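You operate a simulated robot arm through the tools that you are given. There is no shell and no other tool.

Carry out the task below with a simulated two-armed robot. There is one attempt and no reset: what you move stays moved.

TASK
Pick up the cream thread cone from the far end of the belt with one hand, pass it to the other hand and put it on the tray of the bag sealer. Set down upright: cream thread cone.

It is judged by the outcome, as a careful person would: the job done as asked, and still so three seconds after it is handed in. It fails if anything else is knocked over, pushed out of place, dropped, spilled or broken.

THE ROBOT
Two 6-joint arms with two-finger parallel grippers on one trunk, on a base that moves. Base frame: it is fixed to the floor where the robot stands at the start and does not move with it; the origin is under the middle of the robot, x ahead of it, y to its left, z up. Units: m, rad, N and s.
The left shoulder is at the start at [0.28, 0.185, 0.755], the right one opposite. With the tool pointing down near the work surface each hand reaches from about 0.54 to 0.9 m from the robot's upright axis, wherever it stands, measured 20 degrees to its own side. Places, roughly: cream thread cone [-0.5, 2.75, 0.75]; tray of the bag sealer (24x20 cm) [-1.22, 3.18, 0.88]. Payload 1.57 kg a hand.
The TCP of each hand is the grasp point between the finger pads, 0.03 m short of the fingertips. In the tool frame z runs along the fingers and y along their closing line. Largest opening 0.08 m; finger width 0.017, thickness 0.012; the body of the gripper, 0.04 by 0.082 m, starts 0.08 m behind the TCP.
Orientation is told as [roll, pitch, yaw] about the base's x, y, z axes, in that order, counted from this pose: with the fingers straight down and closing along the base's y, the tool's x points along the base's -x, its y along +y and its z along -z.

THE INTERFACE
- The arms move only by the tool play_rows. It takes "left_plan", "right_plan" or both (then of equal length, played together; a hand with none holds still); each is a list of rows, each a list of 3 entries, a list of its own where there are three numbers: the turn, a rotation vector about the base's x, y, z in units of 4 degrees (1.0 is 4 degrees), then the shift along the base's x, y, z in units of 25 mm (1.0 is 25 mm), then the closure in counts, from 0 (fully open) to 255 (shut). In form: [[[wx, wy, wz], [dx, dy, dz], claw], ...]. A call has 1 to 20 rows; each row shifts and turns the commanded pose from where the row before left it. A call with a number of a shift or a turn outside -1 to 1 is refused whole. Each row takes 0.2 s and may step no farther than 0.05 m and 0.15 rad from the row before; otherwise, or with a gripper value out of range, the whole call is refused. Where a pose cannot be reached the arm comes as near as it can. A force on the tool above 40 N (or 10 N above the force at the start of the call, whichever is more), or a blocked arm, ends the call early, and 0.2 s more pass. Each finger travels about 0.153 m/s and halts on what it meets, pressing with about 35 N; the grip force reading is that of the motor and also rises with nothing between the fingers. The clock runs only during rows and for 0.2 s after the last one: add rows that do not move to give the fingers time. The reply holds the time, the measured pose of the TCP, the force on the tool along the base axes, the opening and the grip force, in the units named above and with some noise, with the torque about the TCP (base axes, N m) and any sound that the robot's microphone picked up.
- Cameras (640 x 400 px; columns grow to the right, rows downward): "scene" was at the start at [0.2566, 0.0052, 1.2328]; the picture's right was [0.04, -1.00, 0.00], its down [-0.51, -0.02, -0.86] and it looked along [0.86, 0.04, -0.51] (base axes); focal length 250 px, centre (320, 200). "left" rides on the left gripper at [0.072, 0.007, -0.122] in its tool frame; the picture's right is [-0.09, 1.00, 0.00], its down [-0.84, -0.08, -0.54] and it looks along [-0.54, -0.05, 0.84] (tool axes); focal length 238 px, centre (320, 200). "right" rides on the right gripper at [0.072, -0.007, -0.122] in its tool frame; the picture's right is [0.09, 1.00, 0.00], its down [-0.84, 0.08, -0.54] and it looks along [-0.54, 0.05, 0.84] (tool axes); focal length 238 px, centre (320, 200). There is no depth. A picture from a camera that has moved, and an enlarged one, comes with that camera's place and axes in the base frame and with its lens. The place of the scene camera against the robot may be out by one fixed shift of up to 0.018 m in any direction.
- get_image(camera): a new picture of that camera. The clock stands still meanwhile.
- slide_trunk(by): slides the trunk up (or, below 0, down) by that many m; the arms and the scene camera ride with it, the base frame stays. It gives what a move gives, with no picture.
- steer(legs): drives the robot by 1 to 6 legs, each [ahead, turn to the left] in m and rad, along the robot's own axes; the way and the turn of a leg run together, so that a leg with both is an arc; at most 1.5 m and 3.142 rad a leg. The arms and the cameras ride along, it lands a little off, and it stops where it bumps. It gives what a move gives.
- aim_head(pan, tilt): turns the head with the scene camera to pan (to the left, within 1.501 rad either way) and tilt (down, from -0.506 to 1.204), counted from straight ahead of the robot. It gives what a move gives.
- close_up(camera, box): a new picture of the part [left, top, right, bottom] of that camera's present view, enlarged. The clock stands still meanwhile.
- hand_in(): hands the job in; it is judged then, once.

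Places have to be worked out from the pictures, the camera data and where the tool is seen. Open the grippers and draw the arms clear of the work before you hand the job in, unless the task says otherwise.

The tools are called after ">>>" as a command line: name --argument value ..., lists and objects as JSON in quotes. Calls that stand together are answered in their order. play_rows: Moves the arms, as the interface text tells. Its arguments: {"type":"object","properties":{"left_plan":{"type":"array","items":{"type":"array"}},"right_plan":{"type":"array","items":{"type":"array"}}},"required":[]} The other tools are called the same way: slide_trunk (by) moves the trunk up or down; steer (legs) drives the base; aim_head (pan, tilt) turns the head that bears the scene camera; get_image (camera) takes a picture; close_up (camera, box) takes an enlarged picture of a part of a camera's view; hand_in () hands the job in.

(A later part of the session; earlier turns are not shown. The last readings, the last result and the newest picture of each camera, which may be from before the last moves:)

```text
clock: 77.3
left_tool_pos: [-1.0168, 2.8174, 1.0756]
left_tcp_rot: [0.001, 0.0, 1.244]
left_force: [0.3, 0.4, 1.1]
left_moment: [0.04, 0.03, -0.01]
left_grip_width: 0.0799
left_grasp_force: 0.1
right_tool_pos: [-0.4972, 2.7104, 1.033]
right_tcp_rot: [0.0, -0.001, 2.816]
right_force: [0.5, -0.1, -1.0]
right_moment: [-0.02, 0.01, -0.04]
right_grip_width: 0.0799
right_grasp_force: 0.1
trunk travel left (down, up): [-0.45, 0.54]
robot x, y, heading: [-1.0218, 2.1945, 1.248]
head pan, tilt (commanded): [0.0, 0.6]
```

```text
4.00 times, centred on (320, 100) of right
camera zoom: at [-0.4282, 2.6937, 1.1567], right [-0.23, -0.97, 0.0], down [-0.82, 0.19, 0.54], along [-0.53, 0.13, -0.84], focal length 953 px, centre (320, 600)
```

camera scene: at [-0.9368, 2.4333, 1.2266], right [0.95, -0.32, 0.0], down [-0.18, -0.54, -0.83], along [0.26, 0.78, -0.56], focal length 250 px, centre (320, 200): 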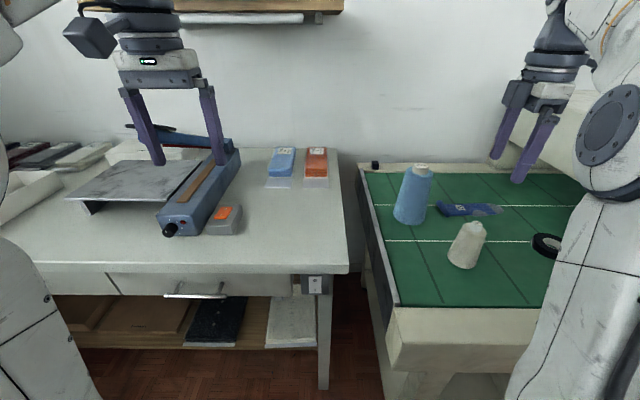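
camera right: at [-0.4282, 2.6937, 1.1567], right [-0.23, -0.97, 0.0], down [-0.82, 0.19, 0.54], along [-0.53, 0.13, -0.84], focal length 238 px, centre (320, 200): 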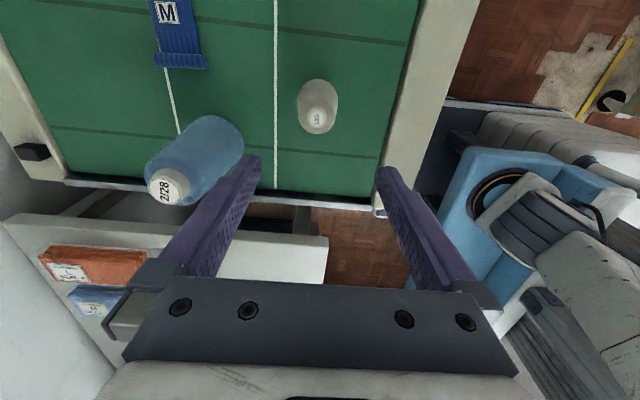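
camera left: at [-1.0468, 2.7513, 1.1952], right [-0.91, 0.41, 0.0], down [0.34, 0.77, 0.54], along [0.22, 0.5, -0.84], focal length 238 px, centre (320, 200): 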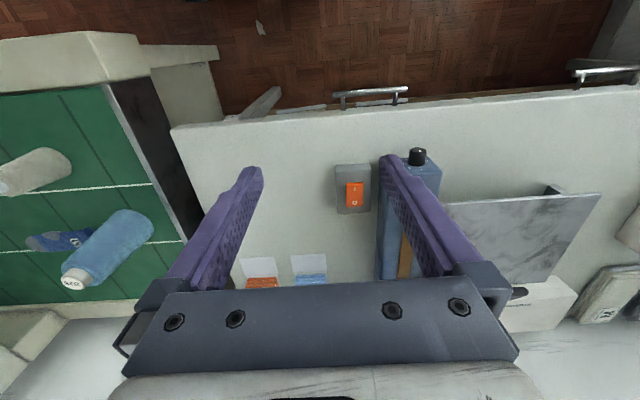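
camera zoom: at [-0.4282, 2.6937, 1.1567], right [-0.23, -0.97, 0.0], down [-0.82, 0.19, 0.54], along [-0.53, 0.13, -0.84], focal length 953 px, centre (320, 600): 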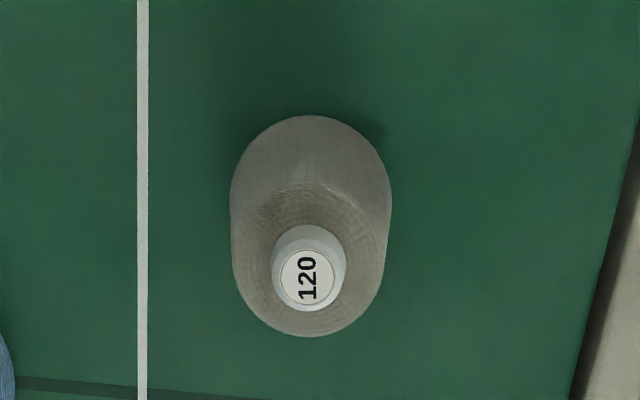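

Both right-camera views agree: axis at [-0.496, 2.7135], top z≈0.876, base ≈0.763. I descend straight to TCP z≈0.836 with open fingers.

>>> play_rows --right_plan '[[[0, 0, 0], [0.05, 0.124, -0.6], 0], [[0, 0, 0], [0, 0, -0.9], 0], [[0, 0, 0], [0, 0, -0.9], 0], [[0, 0, 0], [0, 0, -0.9], 0], [[0, 0, 0], [0, 0, -0.9], 0], [[0, 0, 0], [0, 0, -0.9], 0], [[0, 0, 0], [0, 0, -0.9], 0], [[0, 0, 0], [0, 0, -0.9], 0], [[0, 0, 0], [0, 0, -0.9], 0], [[0, 0, 0], [0, 0, -0.1], 0], [[0, 0, 0], [0, 0, 0], 0]]'

>>> get_image --camera "right"

>>> close_up --camera "scene" --box '[370, 140, 610, 290]'

```text
clock: 79.7
left_tool_pos: [-1.0183, 2.8164, 1.0756]
left_tcp_rot: [0.0, -0.001, 1.245]
left_force: [-0.1, 0.1, 0.5]
left_moment: [0.0, -0.01, -0.01]
left_grip_width: 0.0802
left_grasp_force: 0.1
right_tool_pos: [-0.4967, 2.7143, 0.8355]
right_tcp_rot: [0.0, -0.001, 2.816]
right_force: [-0.3, 0.3, 0.9]
right_moment: [0.02, 0.03, 0.02]
right_grip_width: 0.0802
right_grasp_force: 0.1
trunk travel left (down, up): [-0.45, 0.54]
robot x, y, heading: [-1.0232, 2.1978, 1.244]
head pan, tilt (commanded): [0.0, 0.6]
```

```text
taken
camera right: at [-0.427, 2.6961, 0.9588], right [-0.23, -0.97, 0.0], down [-0.82, 0.19, 0.54], along [-0.53, 0.13, -0.84], focal length 238 px, centre (320, 200)
```

right: 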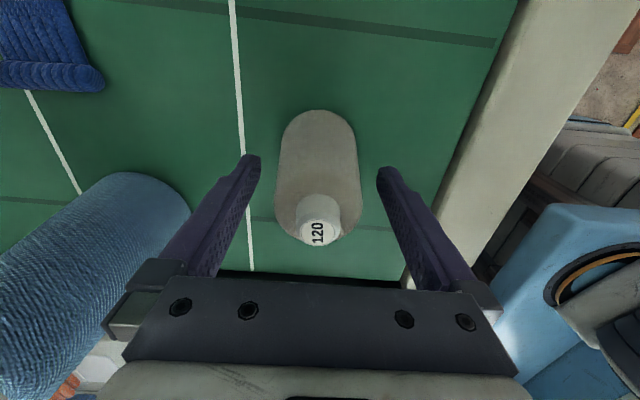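

```text
2.67 times, centred on (490, 215) of scene
camera zoom: at [-0.9368, 2.4333, 1.2266], right [0.95, -0.32, 0.0], down [-0.18, -0.54, -0.83], along [0.26, 0.78, -0.56], focal length 668 px, centre (-133, 160)
```

zoom: 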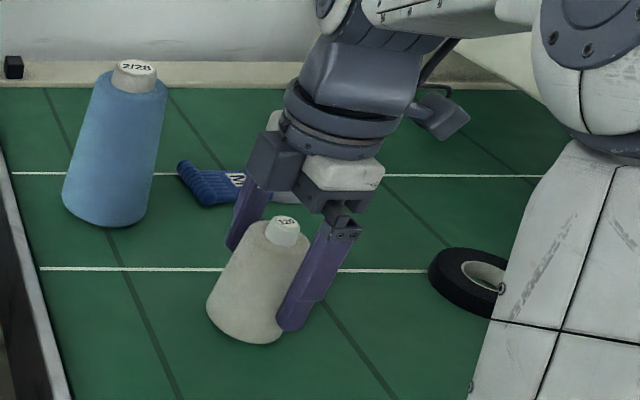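

The cone sits centred between the open fingers. I close the right gripper and hold for the fingers to settle.

>>> play_rows --right_plan '[[[0, 0, 0], [0, 0, 0], 60], [[0, 0, 0], [0, 0, 0], 120], [[0, 0, 0], [0, 0, 0], 255], [[0, 0, 0], [0, 0, 0], 255], [[0, 0, 0], [0, 0, 0], 255]]'

>>> get_image --camera "right"

```text
clock: 80.9
left_tool_pos: [-1.0183, 2.8167, 1.0747]
left_tcp_rot: [0.001, 0.001, 1.244]
left_force: [0.3, 0.6, -0.3]
left_moment: [0.03, -0.01, -0.02]
left_grip_width: 0.08
left_grasp_force: 0.0
right_tool_pos: [-0.4969, 2.7127, 0.8358]
right_tcp_rot: [0.0, 0.001, 2.815]
right_force: [0.6, 1.3, -0.5]
right_moment: [0.01, -0.01, 0.03]
right_grip_width: 0.0537
right_grasp_force: 34.9
trunk travel left (down, up): [-0.45, 0.54]
robot x, y, heading: [-1.0246, 2.1963, 1.243]
head pan, tilt (commanded): [0.0, 0.6]
```

```text
taken
camera right: at [-0.4269, 2.6962, 0.9591], right [-0.23, -0.97, 0.0], down [-0.82, 0.19, 0.54], along [-0.53, 0.13, -0.84], focal length 238 px, centre (320, 200)
```

right: 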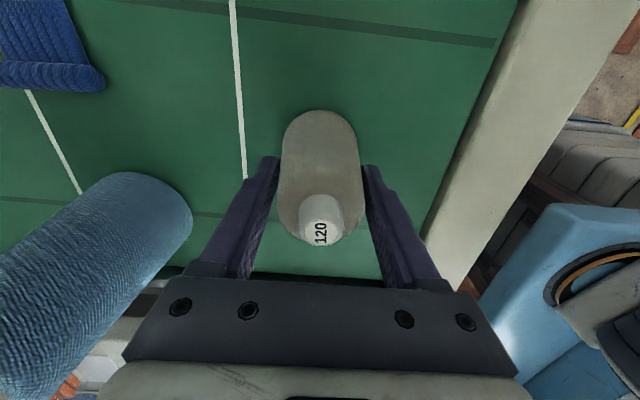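

Gripped at 53.7 mm width with 35 N. I lift gently straight up about 0.2 m.

>>> play_rows --right_plan '[[[0, 0, 0], [0, 0, 0.2], 255], [[0, 0, 0], [0, 0, 0.4], 255], [[0, 0, 0], [0, 0, 0.6], 255], [[0, 0, 0], [0, 0, 0.8], 255], [[0, 0, 0], [0, 0, 0.8], 255], [[0, 0, 0], [0, 0, 0.8], 255], [[0, 0, 0], [0, 0, 0.8], 255], [[0, 0, 0], [0, 0, 0.8], 255], [[0, 0, 0], [0, 0, 0.8], 255], [[0, 0, 0], [0, 0, 0.8], 255], [[0, 0, 0], [0, 0, 0.8], 255], [[0, 0, 0], [0, 0, 0.5], 255], [[0, 0, 0], [0, 0, 0.2], 255], [[0, 0, 0], [0, 0, 0], 255]]'

>>> get_image --camera "scene"

>>> get_image --camera "right"

```text
clock: 83.9
left_tool_pos: [-1.0181, 2.8176, 1.0735]
left_tcp_rot: [0.001, -0.001, 1.244]
left_force: [-0.1, 0.3, 0.2]
left_moment: [0.01, -0.04, 0.03]
left_grip_width: 0.0799
left_grasp_force: 0.1
right_tool_pos: [-0.4961, 2.7146, 1.0431]
right_tcp_rot: [0.0, -0.001, 2.815]
right_force: [-0.5, 0.9, -0.9]
right_moment: [-0.01, 0.01, -0.01]
right_grip_width: 0.0533
right_grasp_force: 35.4
trunk travel left (down, up): [-0.45, 0.54]
robot x, y, heading: [-1.0233, 2.1971, 1.245]
head pan, tilt (commanded): [0.0, 0.6]
```

```text
taken
camera scene: at [-0.9368, 2.4333, 1.2266], right [0.95, -0.32, 0.0], down [-0.18, -0.54, -0.82], along [0.26, 0.78, -0.57], focal length 250 px, centre (320, 200)
```

scene: 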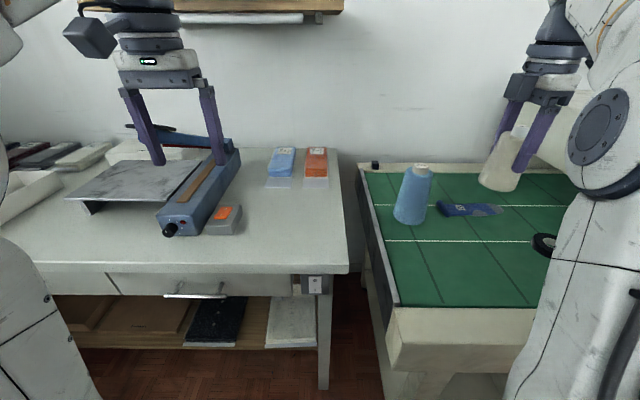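

```text
taken
camera right: at [-0.4266, 2.6969, 1.1665], right [-0.23, -0.97, 0.0], down [-0.82, 0.19, 0.54], along [-0.53, 0.13, -0.84], focal length 238 px, centre (320, 200)
```

right: 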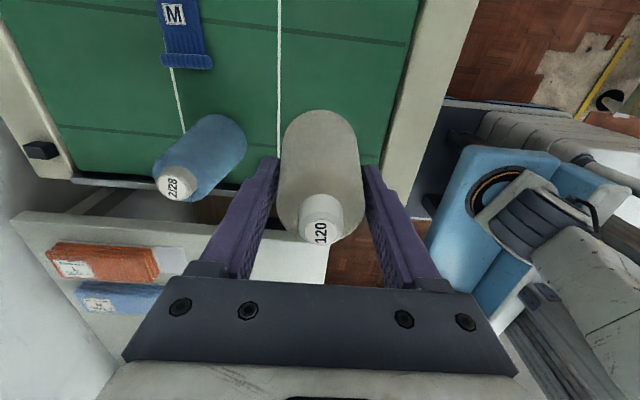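

The cone is securely lifted. Now I set up the handover: the right hand carries the cone to a spot in front of me (about [-0.773, 2.809, 1.10], yawed back 30°), while the left tool yaws -30° and starts tilting forward to approach the cone from the side.

>>> play_rows --left_plan '[[[0, 0, -1], [0, 0, 0], 0], [[0, 0, -1], [0, 0, 0], 0], [[0, 0, -1], [0, 0, 0], 0], [[0, 0, -1], [0, 0, 0], 0], [[0, 0, -1], [0, 0, 0], 0], [[0, 0, -1], [0, 0, 0], 0], [[0, 0, -1], [0, 0, 0], 0], [[0, 0, -0.5], [0, 0, 0], 0], [[0.659, -0.752, 0], [0, 0, 0], 0], [[0.659, -0.752, 0], [0, 0, 0], 0], [[0.659, -0.752, 0], [0, 0, 0], 0], [[0.659, -0.752, 0], [0, 0, 0], 0], [[0.659, -0.752, 0], [0, 0, 0], 0], [[0.659, -0.752, 0], [0, 0, 0], 0], [[0.659, -0.752, 0], [0, 0, 0], 0], [[0.659, -0.752, 0], [0, 0, 0], 0], [[0.659, -0.752, 0], [0, 0, 0], 0], [[0.659, -0.752, 0], [0, 0, 0], 0], [[0.659, -0.752, 0], [0, 0, 0], 0], [[0.659, -0.752, 0], [0, 0, 0], 0]]' --right_plan '[[[0, 0, -0.5], [-0.4, 0.14, 0.1], 255], [[0, 0, -0.8], [-0.7, 0.24, 0.15], 255], [[0, 0, -0.8], [-0.7, 0.24, 0.15], 255], [[0, 0, -0.8], [-0.7, 0.24, 0.15], 255], [[0, 0, -0.8], [-0.7, 0.24, 0.15], 255], [[0, 0, -0.8], [-0.7, 0.24, 0.15], 255], [[0, 0, -0.8], [-0.7, 0.24, 0.15], 255], [[0, 0, -0.8], [-0.7, 0.24, 0.15], 255], [[0, 0, -0.8], [-0.7, 0.24, 0.15], 255], [[0, 0, -0.6], [-0.7, 0.24, 0.15], 255], [[0, 0, 0], [-0.7, 0.24, 0.15], 255], [[0, 0, 0], [-0.7, 0.24, 0.15], 255], [[0, 0, 0], [-0.7, 0.24, 0.15], 255], [[0, 0, 0], [-0.7, 0.24, 0.15], 255], [[0, 0, 0], [-0.7, 0.24, 0.15], 255], [[0, 0, 0], [-0.6, 0.2, 0.08], 255], [[0, 0, 0], [-0.28, 0.08, 0], 255], [[0, 0, 0], [0, 0, 0], 255], [[0, 0, 0], [0, 0, 0], 255], [[0, 0, 0], [0, 0, 0], 255]]'

>>> get_image --camera "scene"

>>> get_image --camera "left"

```text
clock: 88.1
left_tool_pos: [-1.021, 2.851, 1.082]
left_tcp_rot: [-0.002, -0.839, 0.72]
left_force: [0.0, -1.1, 0.1]
left_moment: [0.03, 0.02, -0.01]
left_grip_width: 0.0799
left_grasp_force: 0.0
left hand out of reach, approached as far as the arm can: row 17, 18, 19, 20
right_tool_pos: [-0.7732, 2.7999, 1.0821]
right_tcp_rot: [0.0, -0.004, 2.292]
right_force: [-0.4, -0.1, -2.2]
right_moment: [-0.01, -0.01, -0.02]
right_grip_width: 0.0536
right_grasp_force: 35.3
right hand out of reach, approached as far as the arm can: row 13, 14, 15, 16
trunk travel left (down, up): [-0.45, 0.54]
robot x, y, heading: [-1.0195, 2.1993, 1.245]
head pan, tilt (commanded): [0.0, 0.6]
```

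```text
taken
camera scene: at [-0.9368, 2.4333, 1.2266], right [0.95, -0.32, 0.0], down [-0.18, -0.54, -0.83], along [0.26, 0.78, -0.56], focal length 250 px, centre (320, 200)
```

scene: 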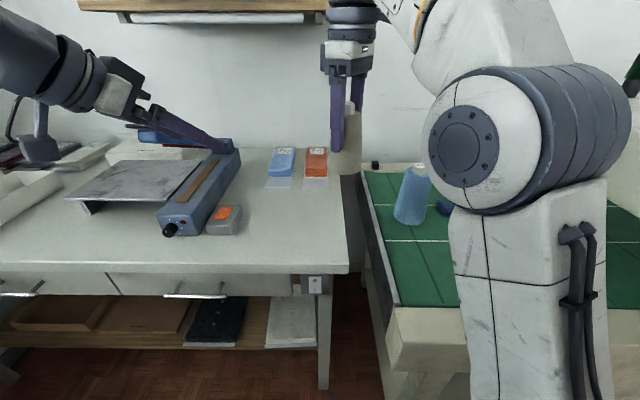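

```text
taken
camera left: at [-1.1297, 2.7639, 1.1091], right [-0.61, 0.79, 0.07], down [0.17, 0.05, 0.98], along [0.77, 0.61, -0.16], focal length 238 px, centre (320, 200)
```

left: 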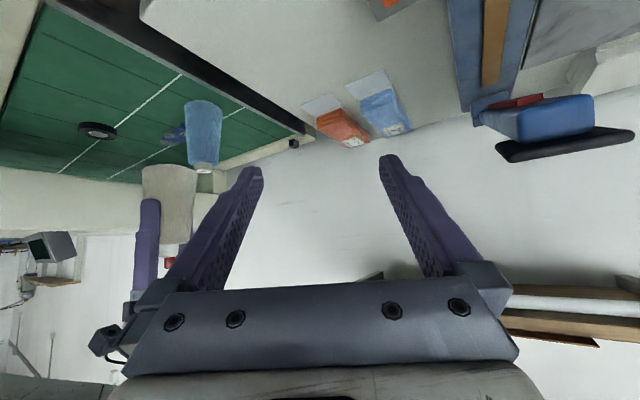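

Both arms hit reach limits because the hands are high relative to the shoulders. I raise the trunk 0.2 m, so I can then lower the hands relative to the shoulders and do the handover a bit further forward.

>>> slide_trunk --by 0.2

```text
clock: 90.2
left_tool_pos: [-1.021, 2.8502, 1.2823]
left_tcp_rot: [-0.004, -0.839, 0.722]
left_force: [-0.1, -0.9, 1.0]
left_moment: [0.06, -0.01, 0.02]
left_grip_width: 0.0801
left_grasp_force: 0.1
right_tool_pos: [-0.7749, 2.7985, 1.2822]
right_tcp_rot: [-0.002, -0.002, 2.291]
right_force: [0.5, -0.4, -1.2]
right_moment: [0.01, 0.02, -0.01]
right_grip_width: 0.0534
right_grasp_force: 34.9
trunk travel left (down, up): [-0.65, 0.34]
robot x, y, heading: [-1.02, 2.1983, 1.241]
head pan, tilt (commanded): [0.0, 0.6]
```

Trunk is up 0.2 m. I lower both hands together, right to the handover point near [-0.765, 2.892, 1.10] and left to a stand-off about 0.18 m short of it.

>>> play_rows --left_plan '[[[0, 0, 0], [0.538, -0.342, -0.91], 0], [[0, 0, 0], [0.538, -0.342, -0.91], 0], [[0, 0, 0], [0.538, -0.342, -0.91], 0], [[0, 0, 0], [0.538, -0.342, -0.91], 0], [[0, 0, 0], [0.538, -0.342, -0.91], 0], [[0, 0, 0], [0.538, -0.342, -0.91], 0], [[0, 0, 0], [0.538, -0.342, -0.91], 0], [[0, 0, 0], [0.538, -0.342, -0.91], 0], [[0, 0, 0], [0.538, -0.342, -0.91], 0], [[0, 0, 0], [0, 0, 0], 0]]' --right_plan '[[[0, 0, 0], [0.04, 0.41, -0.8], 255], [[0, 0, 0], [0.04, 0.41, -0.8], 255], [[0, 0, 0], [0.04, 0.41, -0.8], 255], [[0, 0, 0], [0.04, 0.41, -0.8], 255], [[0, 0, 0], [0.04, 0.41, -0.8], 255], [[0, 0, 0], [0.04, 0.41, -0.8], 255], [[0, 0, 0], [0.04, 0.41, -0.8], 255], [[0, 0, 0], [0.04, 0.41, -0.8], 255], [[0, 0, 0], [0.04, 0.41, -0.8], 255], [[0, 0, 0], [0, 0, 0], 255]]'

>>> get_image --camera "scene"

>>> get_image --camera "left"

```text
clock: 92.5
left_tool_pos: [-0.9022, 2.8151, 1.0762]
left_tcp_rot: [-0.002, -0.839, 0.723]
left_force: [-0.4, -0.9, 0.0]
left_moment: [0.0, -0.04, 0.01]
left_grip_width: 0.0801
left_grasp_force: 0.1
left hand out of reach, approached as far as the arm can: row 1, 2, 3, 4, 5
right_tool_pos: [-0.7646, 2.8912, 1.1021]
right_tcp_rot: [-0.002, -0.002, 2.291]
right_force: [0.0, -0.1, -0.1]
right_moment: [0.01, 0.01, -0.02]
right_grip_width: 0.0534
right_grasp_force: 34.6
trunk travel left (down, up): [-0.65, 0.34]
robot x, y, heading: [-1.0216, 2.1955, 1.242]
head pan, tilt (commanded): [0.0, 0.6]
```

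```text
taken
camera scene: at [-0.9368, 2.4335, 1.4265], right [0.95, -0.32, 0.0], down [-0.18, -0.54, -0.82], along [0.26, 0.78, -0.57], focal length 250 px, centre (320, 200)
```

scene: 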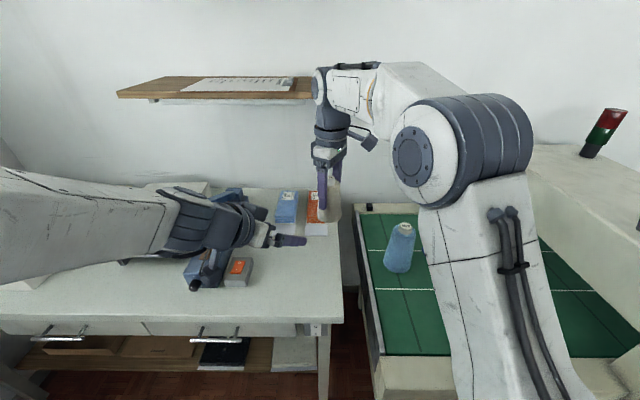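

```text
taken
camera left: at [-1.0098, 2.7291, 1.104], right [-0.61, 0.79, 0.07], down [0.17, 0.05, 0.98], along [0.77, 0.61, -0.16], focal length 238 px, centre (320, 200)
```

left: 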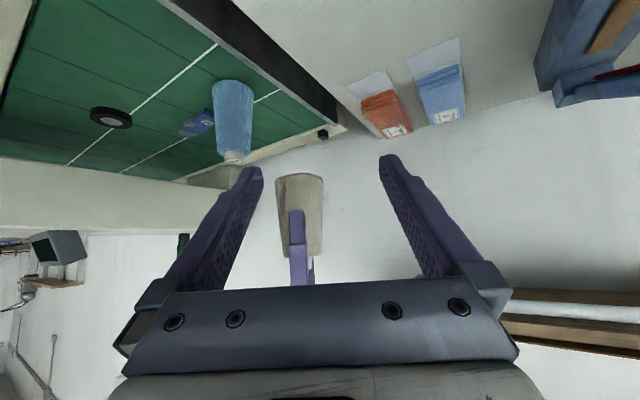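

Both arms are in reach and the cone hangs upright; the left TCP must shift 34 mm sideways and sits 0.154 m short along its pointing direction. I align it laterally, raise it 16 mm and tilt 8° more.

>>> play_rows --left_plan '[[[0, 0, 0], [0.3, -0.34, 0.22], 0], [[0, 0, 0], [0.3, -0.34, 0.21], 0], [[0, 0, 0], [0.3, -0.34, 0.21], 0], [[0.66, -0.75, 0], [0, 0, 0], 0], [[0.66, -0.75, 0], [0, 0, 0], 0], [[0, 0, 0], [0, 0, 0], 0]]'

>>> get_image --camera "left"

>>> get_image --camera "right"

```text
clock: 93.8
left_tool_pos: [-0.8724, 2.7928, 1.0921]
left_tcp_rot: [-0.018, -0.913, 0.722]
left_force: [0.5, -0.3, -0.1]
left_moment: [0.03, 0.02, 0.02]
left_grip_width: 0.0802
left_grasp_force: 0.1
left hand out of reach, approached as far as the arm can: row 3, 5
right_tool_pos: [-0.7652, 2.89, 1.1027]
right_tcp_rot: [-0.003, -0.002, 2.292]
right_force: [0.4, 1.2, -1.6]
right_moment: [0.04, -0.07, -0.01]
right_grip_width: 0.0534
right_grasp_force: 35.2
trunk travel left (down, up): [-0.65, 0.34]
robot x, y, heading: [-1.0205, 2.1978, 1.252]
head pan, tilt (commanded): [0.0, 0.6]
```

```text
taken
camera left: at [-0.9838, 2.7082, 1.109], right [-0.6, 0.79, 0.06], down [0.11, 0.0, 0.99], along [0.79, 0.61, -0.09], focal length 238 px, centre (320, 200)
```

left: 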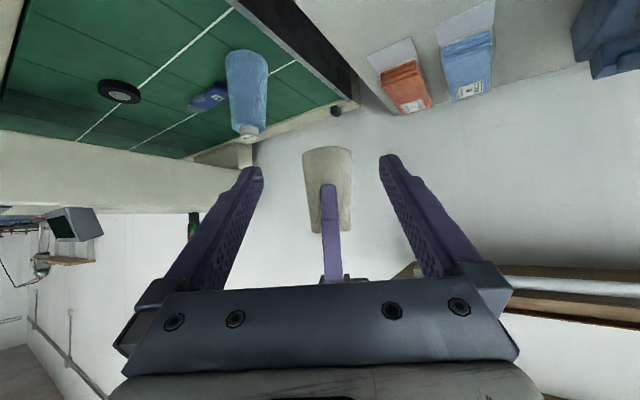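

```text
taken
camera right: at [-0.7128, 2.8404, 1.2253], right [-0.69, -0.73, 0.0], down [-0.61, 0.58, 0.54], along [-0.39, 0.38, -0.84], focal length 238 px, centre (320, 200)
```

right: 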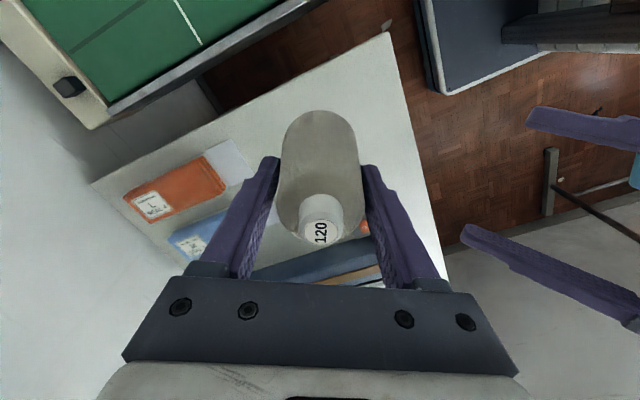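

The left fingers are aligned to straddle the cone (2 mm lateral error), 0.145 m short. I advance along the pointing direction in two stages, checking in between.

>>> play_rows --left_plan '[[[0, 0, 0], [0.579, 0.527, 0], 0], [[0, 0, 0], [0.579, 0.527, 0], 0], [[0, 0, 0], [0.579, 0.527, 0], 0], [[0, 0, 0], [0.579, 0.527, 0], 0], [[0, 0, 0], [0, 0, 0], 0]]'

>>> get_image --camera "left"

>>> get_image --camera "right"

```text
clock: 95.0
left_tool_pos: [-0.8154, 2.8456, 1.0922]
left_tcp_rot: [-0.019, -0.914, 0.721]
left_force: [-0.1, -0.3, -0.7]
left_moment: [0.03, -0.03, -0.02]
left_grip_width: 0.08
left_grasp_force: 0.1
right_tool_pos: [-0.7649, 2.8906, 1.1013]
right_tcp_rot: [-0.001, -0.003, 2.292]
right_force: [0.6, 0.7, -1.8]
right_moment: [0.0, 0.0, -0.03]
right_grip_width: 0.053
right_grasp_force: 35.0
trunk travel left (down, up): [-0.65, 0.34]
robot x, y, heading: [-1.0229, 2.1943, 1.244]
head pan, tilt (commanded): [0.0, 0.6]
```

```text
taken
camera left: at [-0.9255, 2.7607, 1.1085], right [-0.6, 0.79, 0.06], down [0.11, 0.0, 0.99], along [0.79, 0.61, -0.09], focal length 238 px, centre (320, 200)
```

left: 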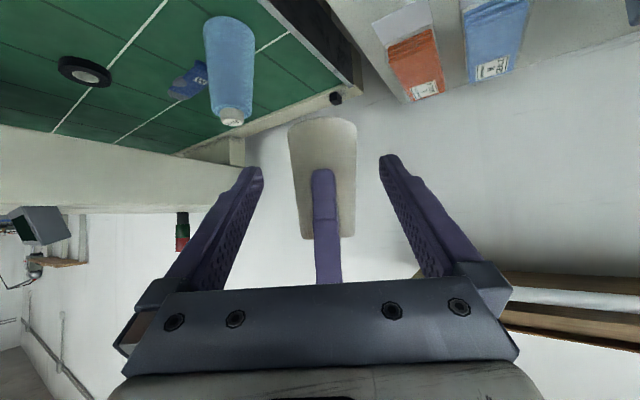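

```text
taken
camera right: at [-0.7128, 2.8405, 1.2252], right [-0.69, -0.73, 0.0], down [-0.61, 0.58, 0.54], along [-0.39, 0.38, -0.84], focal length 238 px, centre (320, 200)
```

right: 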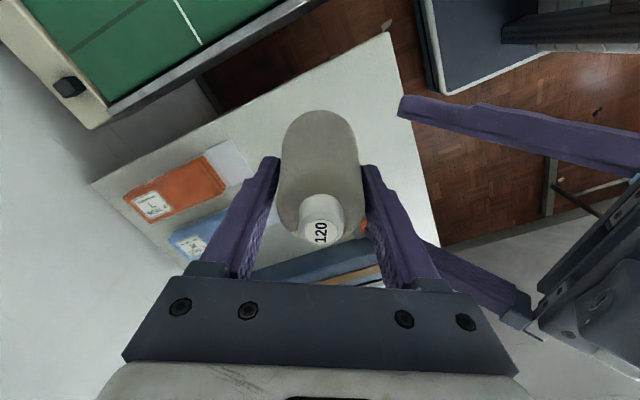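

Still centred; I advance the remaining 60 mm so the cone axis sits just ahead of the left TCP.

>>> play_rows --left_plan '[[[0, 0, 0], [0.596, 0.524, 0], 0], [[0, 0, 0], [0.596, 0.524, 0], 0], [[0, 0, 0], [0.596, 0.524, 0], 0], [[0, 0, 0], [0, 0, 0], 0]]'

>>> get_image --camera "left"

>>> get_image --camera "right"

>>> close_up --camera "scene" --box '[200, 100, 420, 260]'

```text
clock: 96.0
left_tool_pos: [-0.7694, 2.888, 1.0925]
left_tcp_rot: [-0.018, -0.912, 0.722]
left_force: [-1.1, -0.8, 0.2]
left_moment: [0.0, 0.01, 0.01]
left_grip_width: 0.0801
left_grasp_force: 0.0
right_tool_pos: [-0.7649, 2.8911, 1.1028]
right_tcp_rot: [0.0, -0.003, 2.292]
right_force: [0.0, -0.4, -1.7]
right_moment: [0.01, 0.01, 0.02]
right_grip_width: 0.0532
right_grasp_force: 35.4
trunk travel left (down, up): [-0.65, 0.34]
robot x, y, heading: [-1.0207, 2.1993, 1.244]
head pan, tilt (commanded): [0.0, 0.6]
```

```text
taken
camera left: at [-0.8807, 2.8008, 1.1085], right [-0.6, 0.79, 0.06], down [0.11, 0.0, 0.99], along [0.79, 0.61, -0.09], focal length 238 px, centre (320, 200)
```

left: 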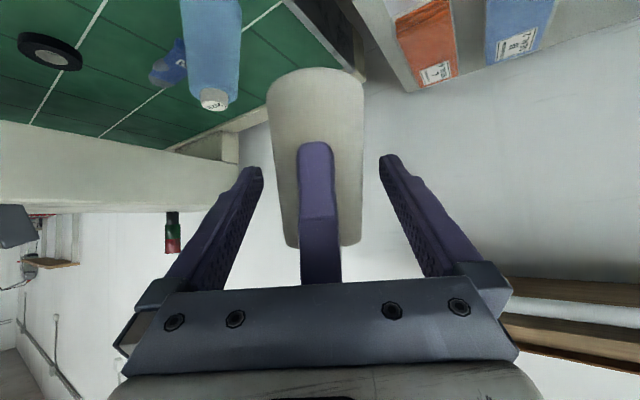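

```text
taken
camera right: at [-0.7128, 2.8405, 1.2252], right [-0.69, -0.73, 0.0], down [-0.61, 0.58, 0.54], along [-0.39, 0.38, -0.84], focal length 238 px, centre (320, 200)
```

right: 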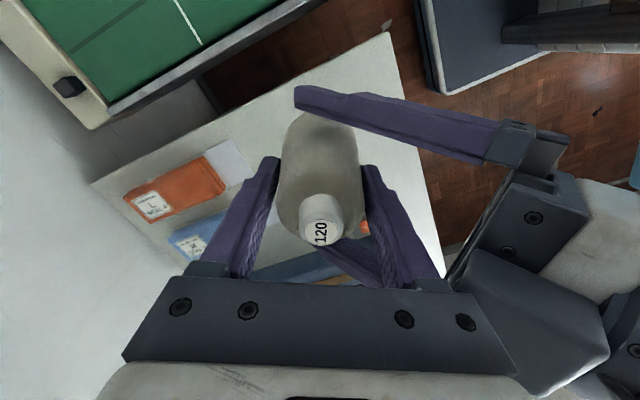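

```text
2.50 times, centred on (310, 180) of scene
camera zoom: at [-0.9367, 2.4334, 1.4265], right [0.95, -0.32, 0.0], down [-0.18, -0.54, -0.82], along [0.26, 0.78, -0.57], focal length 626 px, centre (345, 250)
```

zoom: 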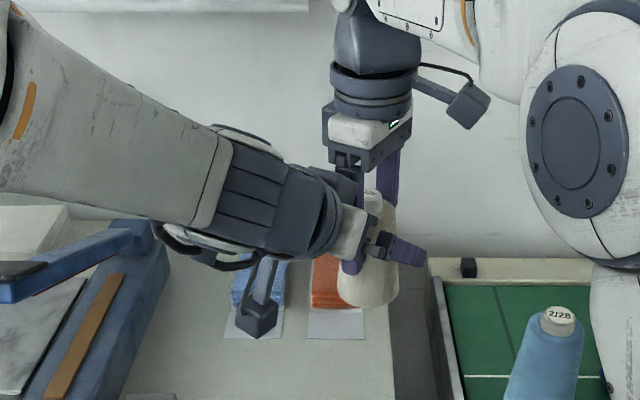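

Left fingers now straddle the cone at mid-height. I close the left gripper while the right keeps holding.

>>> play_rows --left_plan '[[[0, 0, 0], [0, 0, 0], 50], [[0, 0, 0], [0, 0, 0], 80], [[0, 0, 0], [0, 0, 0], 255], [[0, 0, 0], [0, 0, 0], 255], [[0, 0, 0], [0, 0, 0], 255]]' --right_plan '[[[0, 0, 0], [0, 0, 0], 255], [[0, 0, 0], [0, 0, 0], 255], [[0, 0, 0], [0, 0, 0], 255], [[0, 0, 0], [0, 0, 0], 255], [[0, 0, 0], [0, 0, 0], 255]]'

>>> get_image --camera "left"

>>> get_image --camera "right"

```text
clock: 97.2
left_tool_pos: [-0.7698, 2.8858, 1.0922]
left_tcp_rot: [-0.019, -0.912, 0.721]
left_force: [-0.4, 1.2, 0.5]
left_moment: [-0.08, -0.11, -0.36]
left_grip_width: 0.0528
left_grasp_force: 35.2
right_tool_pos: [-0.7656, 2.8907, 1.1032]
right_tcp_rot: [-0.002, -0.001, 2.293]
right_force: [0.7, -0.2, -0.8]
right_moment: [0.07, 0.06, 0.34]
right_grip_width: 0.0533
right_grasp_force: 35.2
trunk travel left (down, up): [-0.65, 0.34]
robot x, y, heading: [-1.0218, 2.194, 1.245]
head pan, tilt (commanded): [0.0, 0.6]
```

```text
taken
camera left: at [-0.881, 2.8007, 1.1085], right [-0.6, 0.79, 0.06], down [0.11, 0.0, 0.99], along [0.79, 0.61, -0.09], focal length 238 px, centre (320, 200)
```

left: 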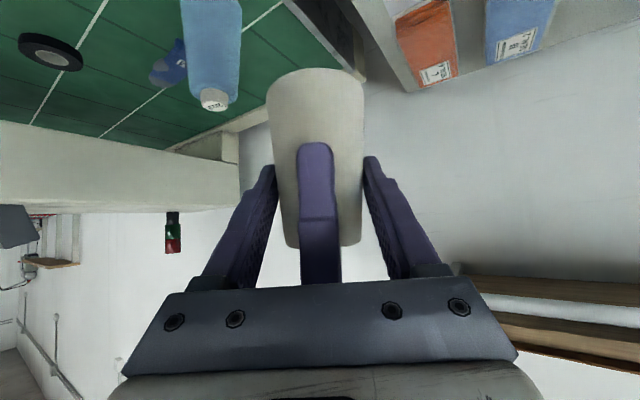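

```text
taken
camera right: at [-0.7128, 2.8405, 1.2253], right [-0.69, -0.73, 0.0], down [-0.61, 0.58, 0.54], along [-0.39, 0.38, -0.84], focal length 238 px, centre (320, 200)
```

right: 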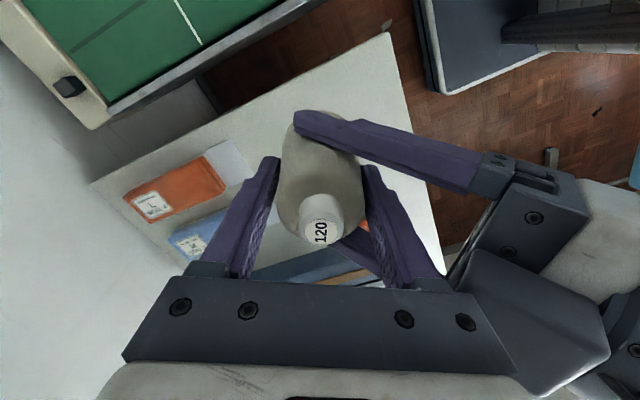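

Both hands grip (left 52.8 mm, right 53.3 mm). I now open the right gripper partway to release the cone to the left hand.

>>> play_rows --left_plan '[[[0, 0, 0], [0, 0, 0], 255], [[0, 0, 0], [0, 0, 0], 255], [[0, 0, 0], [0, 0, 0], 255], [[0, 0, 0], [0, 0, 0], 255]]' --right_plan '[[[0, 0, 0], [0, 0, 0], 70], [[0, 0, 0], [0, 0, 0], 45], [[0, 0, 0], [0, 0, 0], 28], [[0, 0, 0], [0, 0, 0], 28]]'

>>> get_image --camera "right"

>>> get_image --camera "left"

```text
clock: 98.2
left_tool_pos: [-0.7702, 2.8865, 1.0928]
left_tcp_rot: [-0.018, -0.913, 0.721]
left_force: [-7.9, -7.8, -0.8]
left_moment: [0.64, -0.68, 0.12]
left_grip_width: 0.0531
left_grasp_force: 34.8
right_tool_pos: [-0.7647, 2.8908, 1.1018]
right_tcp_rot: [-0.004, -0.002, 2.291]
right_force: [7.7, 7.6, 0.3]
right_moment: [-0.57, 0.57, -0.15]
right_grip_width: 0.0619
right_grasp_force: 0.1
trunk travel left (down, up): [-0.65, 0.34]
robot x, y, heading: [-1.0217, 2.1984, 1.241]
head pan, tilt (commanded): [0.0, 0.6]
```

```text
taken
camera right: at [-0.7125, 2.8405, 1.2254], right [-0.69, -0.73, 0.0], down [-0.61, 0.58, 0.54], along [-0.39, 0.38, -0.84], focal length 238 px, centre (320, 200)
```

right: 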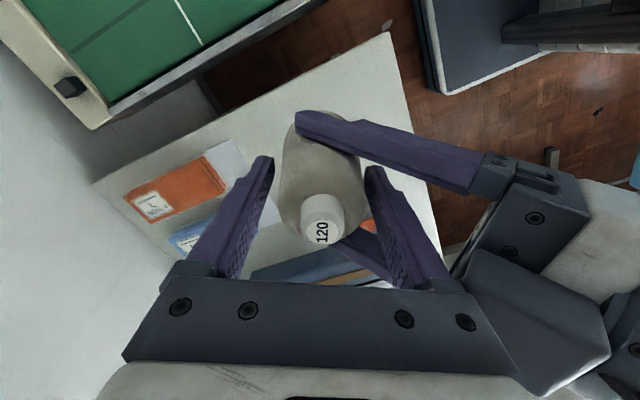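

```text
taken
camera left: at [-0.8811, 2.8005, 1.1084], right [-0.6, 0.79, 0.06], down [0.11, 0.0, 0.99], along [0.79, 0.61, -0.09], focal length 238 px, centre (320, 200)
```

left: 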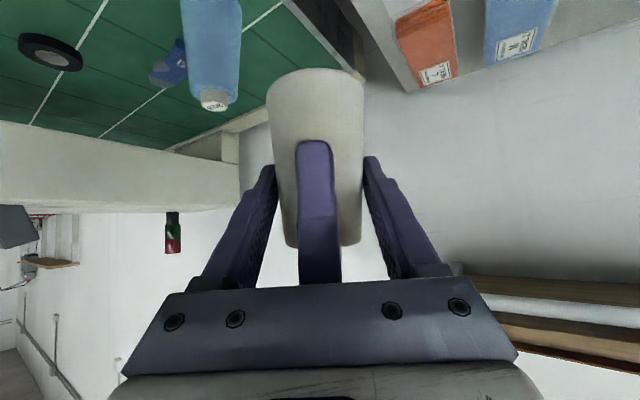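

The right's front finger touched the left palm (11 N) at 62 mm opening. I close it slightly to ~58.5 mm, which still clears the cone, and then see that the forces vanish.

>>> play_rows --left_plan '[[[0, 0, 0], [0, 0, 0], 255], [[0, 0, 0], [0, 0, 0], 255]]' --right_plan '[[[0, 0, 0], [0, 0, 0], 69], [[0, 0, 0], [0, 0, 0], 69]]'

>>> close_up --camera "right" --box '[220, 90, 460, 290]'

```text
clock: 98.8
left_tool_pos: [-0.769, 2.8865, 1.0925]
left_tcp_rot: [-0.019, -0.914, 0.724]
left_force: [0.2, -0.5, 0.9]
left_moment: [0.04, 0.01, -0.01]
left_grip_width: 0.053
left_grasp_force: 35.3
right_tool_pos: [-0.7652, 2.8909, 1.1024]
right_tcp_rot: [-0.002, -0.002, 2.292]
right_force: [-0.2, 0.6, 0.4]
right_moment: [0.02, 0.02, 0.01]
right_grip_width: 0.0584
right_grasp_force: 0.1
trunk travel left (down, up): [-0.65, 0.34]
robot x, y, heading: [-1.022, 2.1979, 1.248]
head pan, tilt (commanded): [0.0, 0.6]
```

```text
2.00 times, centred on (340, 190) of right
camera zoom: at [-0.713, 2.8404, 1.2253], right [-0.69, -0.73, 0.0], down [-0.61, 0.58, 0.54], along [-0.39, 0.37, -0.84], focal length 477 px, centre (280, 220)
```

zoom: 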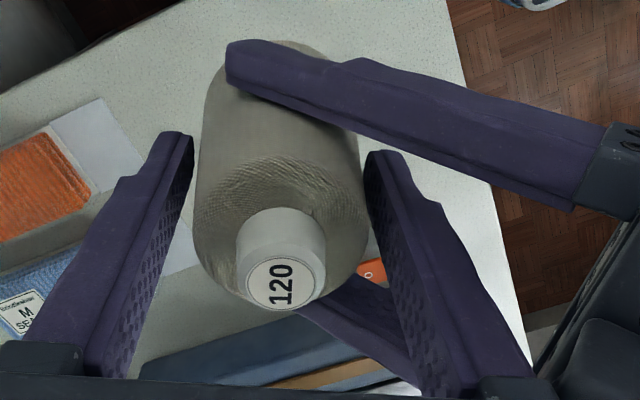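

Forces are back to zero with both right fingers clear. I raise the right hand slowly straight up and watch the forces.

>>> play_rows --left_plan '[[[0, 0, 0], [0, 0, 0], 255], [[0, 0, 0], [0, 0, 0], 255], [[0, 0, 0], [0, 0, 0], 255], [[0, 0, 0], [0, 0, 0], 255], [[0, 0, 0], [0, 0, 0], 255]]' --right_plan '[[[0, 0, 0], [0, 0, 0.3], 69], [[0, 0, 0], [0, 0, 0.4], 69], [[0, 0, 0], [0, 0, 0.4], 69], [[0, 0, 0], [0, 0, 0.4], 69], [[0, 0, 0], [0, 0, 0], 69]]'

>>> close_up --camera "right" --box '[220, 90, 460, 290]'

>>> get_image --camera "left"

```text
clock: 100.0
left_tool_pos: [-0.7695, 2.8855, 1.0918]
left_tcp_rot: [-0.02, -0.912, 0.723]
left_force: [-0.2, 0.3, 0.4]
left_moment: [0.01, 0.01, -0.02]
left_grip_width: 0.0527
left_grasp_force: 34.9
right_tool_pos: [-0.7658, 2.8902, 1.1396]
right_tcp_rot: [0.0, -0.001, 2.292]
right_force: [0.3, 0.3, -0.2]
right_moment: [-0.01, 0.01, 0.01]
right_grip_width: 0.0583
right_grasp_force: 0.0
trunk travel left (down, up): [-0.65, 0.34]
robot x, y, heading: [-1.0218, 2.1946, 1.244]
head pan, tilt (commanded): [0.0, 0.6]
```

```text
2.00 times, centred on (340, 190) of right
camera zoom: at [-0.7134, 2.8406, 1.2628], right [-0.69, -0.73, 0.0], down [-0.61, 0.58, 0.54], along [-0.39, 0.38, -0.84], focal length 477 px, centre (280, 220)
```

zoom: 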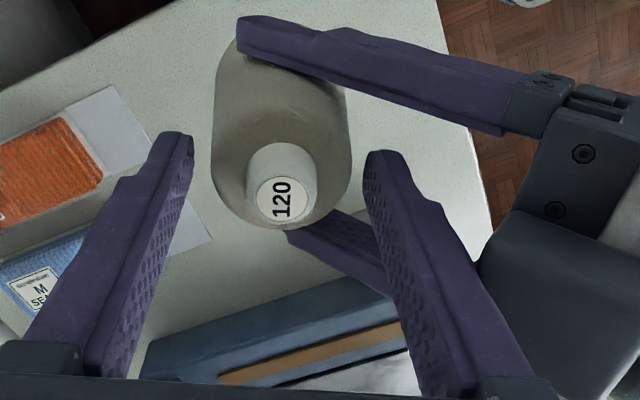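

```text
taken
camera left: at [-0.881, 2.8006, 1.1085], right [-0.6, 0.79, 0.06], down [0.11, 0.0, 0.99], along [0.79, 0.61, -0.09], focal length 238 px, centre (320, 200)
```

left: 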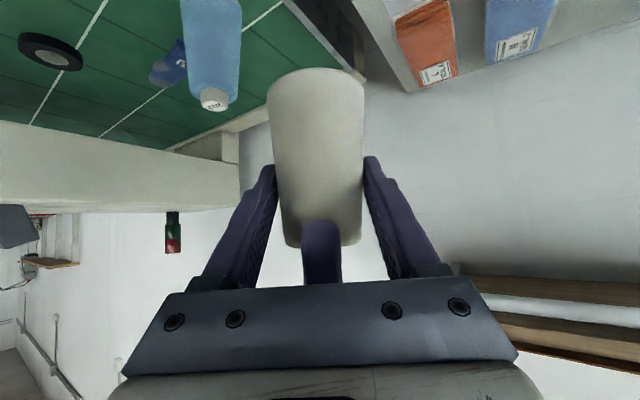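

The cone stays put in the left hand. I raise the right hand another 60 mm, clear of the cone top, then carry it off to the right.

>>> play_rows --left_plan '[[[0, 0, 0], [0, 0, 0], 255], [[0, 0, 0], [0, 0, 0], 255], [[0, 0, 0], [0, 0, 0], 255], [[0, 0, 0], [0, 0, 0], 255], [[0, 0, 0], [0, 0, 0], 255], [[0, 0, 0], [0, 0, 0], 255]]' --right_plan '[[[0, 0, 0], [0, 0, 0.5], 69], [[0, 0, 0], [0, 0, 0.5], 69], [[0, 0, 0], [0, 0, 0.5], 69], [[0, 0, 0], [0, 0, 0.5], 69], [[0, 0, 0], [0, 0, 0.4], 69], [[0, 0, 0], [0, 0, 0], 69]]'

>>> get_image --camera "left"

>>> get_image --camera "right"

```text
clock: 101.5
left_tool_pos: [-0.7688, 2.8869, 1.0928]
left_tcp_rot: [-0.018, -0.913, 0.722]
left_force: [0.2, 0.2, 0.0]
left_moment: [-0.01, 0.0, 0.02]
left_grip_width: 0.0529
left_grasp_force: 35.1
right_tool_pos: [-0.7644, 2.8909, 1.2008]
right_tcp_rot: [-0.001, -0.001, 2.292]
right_force: [0.5, 0.3, 0.5]
right_moment: [-0.01, -0.03, -0.02]
right_grip_width: 0.0584
right_grasp_force: 0.0
trunk travel left (down, up): [-0.65, 0.34]
robot x, y, heading: [-1.0228, 2.1936, 1.248]
head pan, tilt (commanded): [0.0, 0.6]
```

```text
taken
camera left: at [-0.881, 2.8007, 1.1085], right [-0.6, 0.79, 0.06], down [0.11, 0.0, 0.99], along [0.79, 0.61, -0.09], focal length 238 px, centre (320, 200)
```

left: 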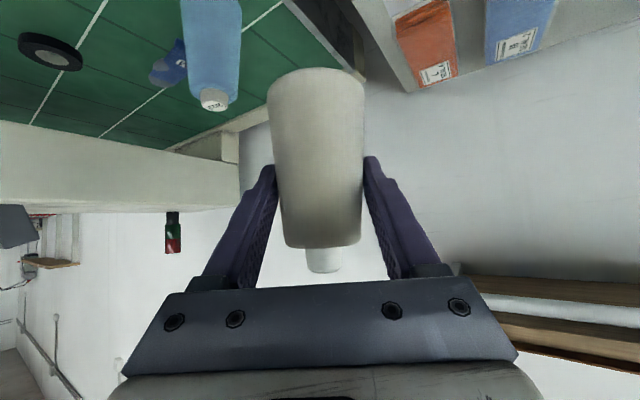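

```text
taken
camera right: at [-0.7136, 2.8408, 1.323], right [-0.69, -0.73, 0.0], down [-0.61, 0.58, 0.54], along [-0.39, 0.37, -0.84], focal length 238 px, centre (320, 200)
```

right: 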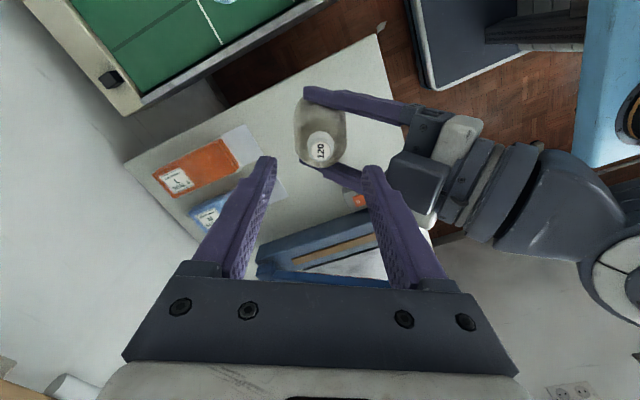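

The left hand alone now holds the cone upright. I withdraw the right hand to the right and back, and open it.

>>> play_rows --left_plan '[[[0, 0, 0], [0, 0, 0], 255], [[0, 0, 0], [0, 0, 0], 255], [[0, 0, 0], [0, 0, 0], 255], [[0, 0, 0], [0, 0, 0], 255], [[0, 0, 0], [0, 0, 0], 255], [[0, 0, 0], [0, 0, 0], 255], [[0, 0, 0], [0, 0, 0], 255], [[0, 0, 0], [0, 0, 0], 255], [[0, 0, 0], [0, 0, 0], 255], [[0, 0, 0], [0, 0, 0], 255], [[0, 0, 0], [0, 0, 0], 255], [[0, 0, 0], [0, 0, 0], 255]]' --right_plan '[[[0, 0, 0], [0.947, -0.321, 0], 69], [[0, 0, 0], [0.947, -0.321, 0], 69], [[0, 0, 0], [0.947, -0.321, 0], 69], [[0, 0, 0], [0.947, -0.321, 0], 69], [[0, 0, 0], [0.38, -0.87, 0], 30], [[0, 0, 0], [0.38, -0.87, 0], 0], [[0, 0, 0], [0.38, -0.87, 0], 0], [[0, 0, 0], [0.38, -0.87, 0], 0], [[0, 0, 0], [0.38, -0.87, 0], 0], [[0, 0, 0], [0.38, -0.87, 0], 0], [[0, 0, 0], [0.38, -0.87, 0], 0], [[0, 0, 0], [0.38, -0.87, 0], 0]]'

>>> get_image --camera "scene"

```text
clock: 104.0
left_tool_pos: [-0.7697, 2.8862, 1.092]
left_tcp_rot: [-0.018, -0.915, 0.723]
left_force: [0.1, 0.3, 0.5]
left_moment: [0.0, 0.01, 0.04]
left_grip_width: 0.0525
left_grasp_force: 34.5
right_tool_pos: [-0.5944, 2.6863, 1.2]
right_tcp_rot: [-0.001, -0.001, 2.291]
right_force: [0.0, 1.3, 0.0]
right_moment: [0.0, 0.04, 0.0]
right_grip_width: 0.0803
right_grasp_force: 0.0
trunk travel left (down, up): [-0.65, 0.34]
robot x, y, heading: [-1.0222, 2.1948, 1.246]
head pan, tilt (commanded): [0.0, 0.6]
```

```text
taken
camera scene: at [-0.9368, 2.4335, 1.4265], right [0.95, -0.32, 0.0], down [-0.18, -0.54, -0.82], along [0.26, 0.78, -0.57], focal length 250 px, centre (320, 200)
```

scene: 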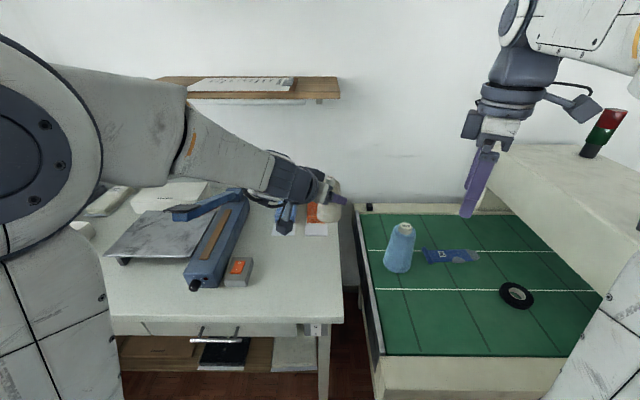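

The sealer's raised arm handle is near [-1.10, 3.0, 1.06], close to the sweep of my left hand, so before turning I raise the trunk 0.2 m more to carry the cone well above everything.

>>> slide_trunk --by 0.2

>>> get_image --camera "scene"

>>> get_image --camera "left"

```text
clock: 106.2
left_tool_pos: [-0.7693, 2.8872, 1.2922]
left_tcp_rot: [-0.019, -0.915, 0.722]
left_force: [0.1, 0.4, -1.4]
left_moment: [-0.04, 0.04, 0.0]
left_grip_width: 0.0527
left_grasp_force: 35.2
right_tool_pos: [-0.5947, 2.6859, 1.4009]
right_tcp_rot: [-0.002, -0.004, 2.294]
right_force: [0.3, -0.3, 0.4]
right_moment: [0.05, -0.02, -0.01]
right_grip_width: 0.0801
right_grasp_force: 0.1
trunk travel left (down, up): [-0.85, 0.14]
robot x, y, heading: [-1.0244, 2.1922, 1.245]
head pan, tilt (commanded): [0.0, 0.6]
```

```text
taken
camera scene: at [-0.9367, 2.4335, 1.6265], right [0.95, -0.32, 0.0], down [-0.18, -0.54, -0.82], along [0.26, 0.78, -0.57], focal length 250 px, centre (320, 200)
```

scene: 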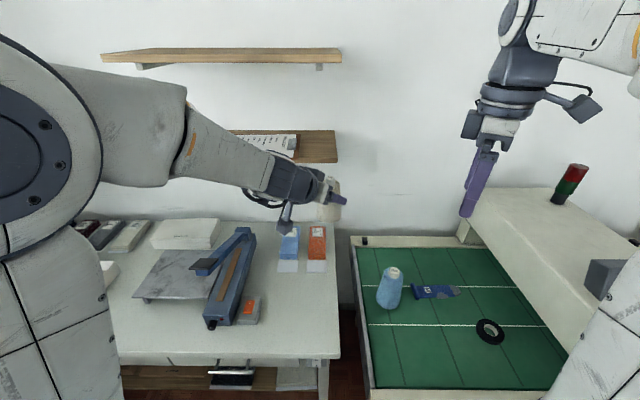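

```text
taken
camera left: at [-0.8809, 2.8007, 1.3084], right [-0.6, 0.79, 0.06], down [0.11, 0.0, 0.99], along [0.79, 0.61, -0.09], focal length 238 px, centre (320, 200)
```

left: 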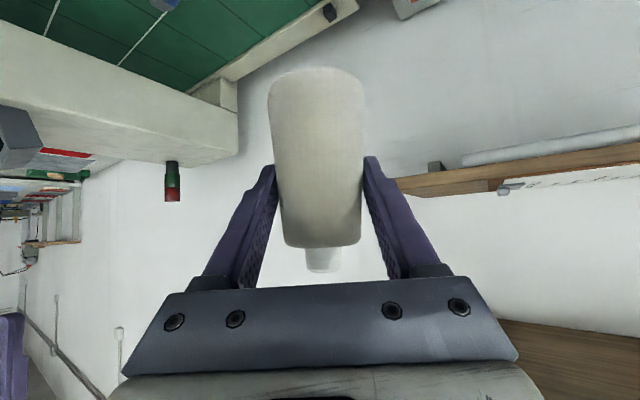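

From above I see the wall shelves start at n≈2.81 (z≈1.25/1.55), beyond my sweep. I turn left 75° and drive 0.29 m to shift toward the sealer.

>>> steer --legs '[[0, 1.309]]'

>>> get_image --camera "scene"

```text
clock: 109.9
left_tool_pos: [-1.6234, 2.6187, 1.2933]
left_tcp_rot: [-0.02, -0.913, 2.031]
left_force: [-0.4, -1.1, -1.6]
left_moment: [-0.02, -0.03, 0.04]
left_grip_width: 0.0523
left_grasp_force: 35.3
right_tool_pos: [-1.383, 2.7366, 1.4007]
right_tcp_rot: [-0.002, -0.004, -2.683]
right_force: [-0.3, -0.6, -0.7]
right_moment: [0.02, -0.03, -0.01]
right_grip_width: 0.08
right_grasp_force: 0.1
trunk travel left (down, up): [-0.85, 0.14]
robot x, y, heading: [-1.0211, 2.1905, 2.554]
head pan, tilt (commanded): [0.0, 0.6]
```

```text
taken
camera scene: at [-1.2233, 2.3352, 1.6266], right [0.55, 0.83, 0.0], down [0.47, -0.31, -0.82], along [-0.69, 0.46, -0.57], focal length 250 px, centre (320, 200)
```

scene: 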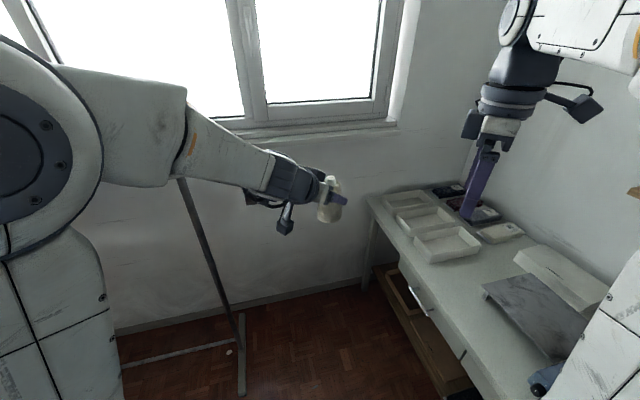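

The rack's floor foot reaches to about u≈-2.48, so I shift less: drive only 0.20 m here, then turn right back to face the desk.

>>> steer --legs '[[0.2, 0], [0, -1.285]]'

>>> get_image --camera "scene"

>>> get_image --camera "left"

```text
clock: 114.6
left_tool_pos: [-0.9599, 3.0057, 1.2922]
left_tcp_rot: [-0.02, -0.911, 0.754]
left_force: [0.2, 0.4, -1.4]
left_moment: [-0.01, 0.01, -0.02]
left_grip_width: 0.0522
left_grasp_force: 34.9
right_tool_pos: [-0.7773, 2.8098, 1.4008]
right_tcp_rot: [-0.002, -0.002, 2.328]
right_force: [0.3, 0.6, 0.7]
right_moment: [0.02, -0.02, 0.01]
right_grip_width: 0.0802
right_grasp_force: 0.0
trunk travel left (down, up): [-0.85, 0.14]
robot x, y, heading: [-1.1904, 2.3072, 1.279]
head pan, tilt (commanded): [0.0, 0.6]
```

```text
taken
camera scene: at [-1.1119, 2.5466, 1.6266], right [0.96, -0.29, 0.0], down [-0.16, -0.54, -0.82], along [0.24, 0.79, -0.57], focal length 250 px, centre (320, 200)
```

scene: 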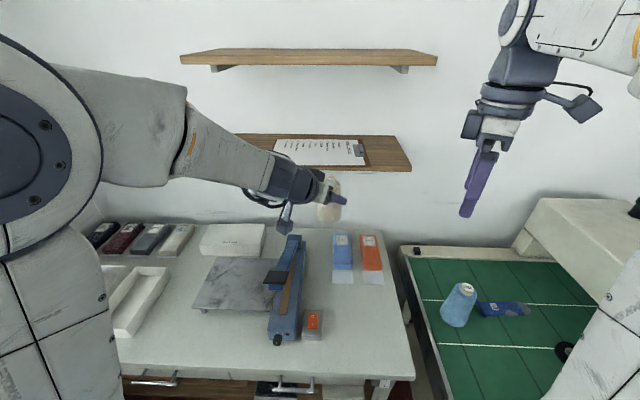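

```text
taken
camera left: at [-1.0678, 2.9156, 1.3085], right [-0.63, 0.77, 0.06], down [0.11, 0.01, 0.99], along [0.77, 0.63, -0.09], focal length 238 px, centre (320, 200)
```

left: 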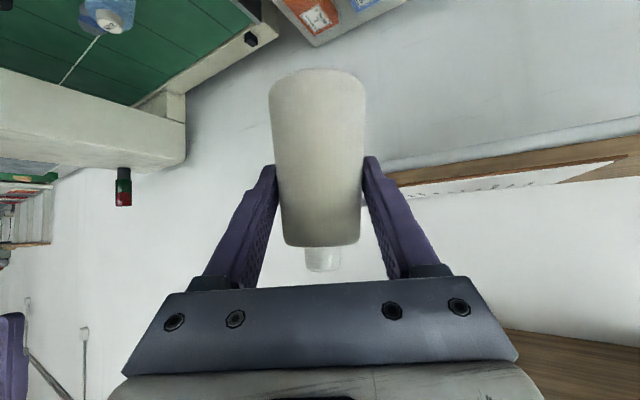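

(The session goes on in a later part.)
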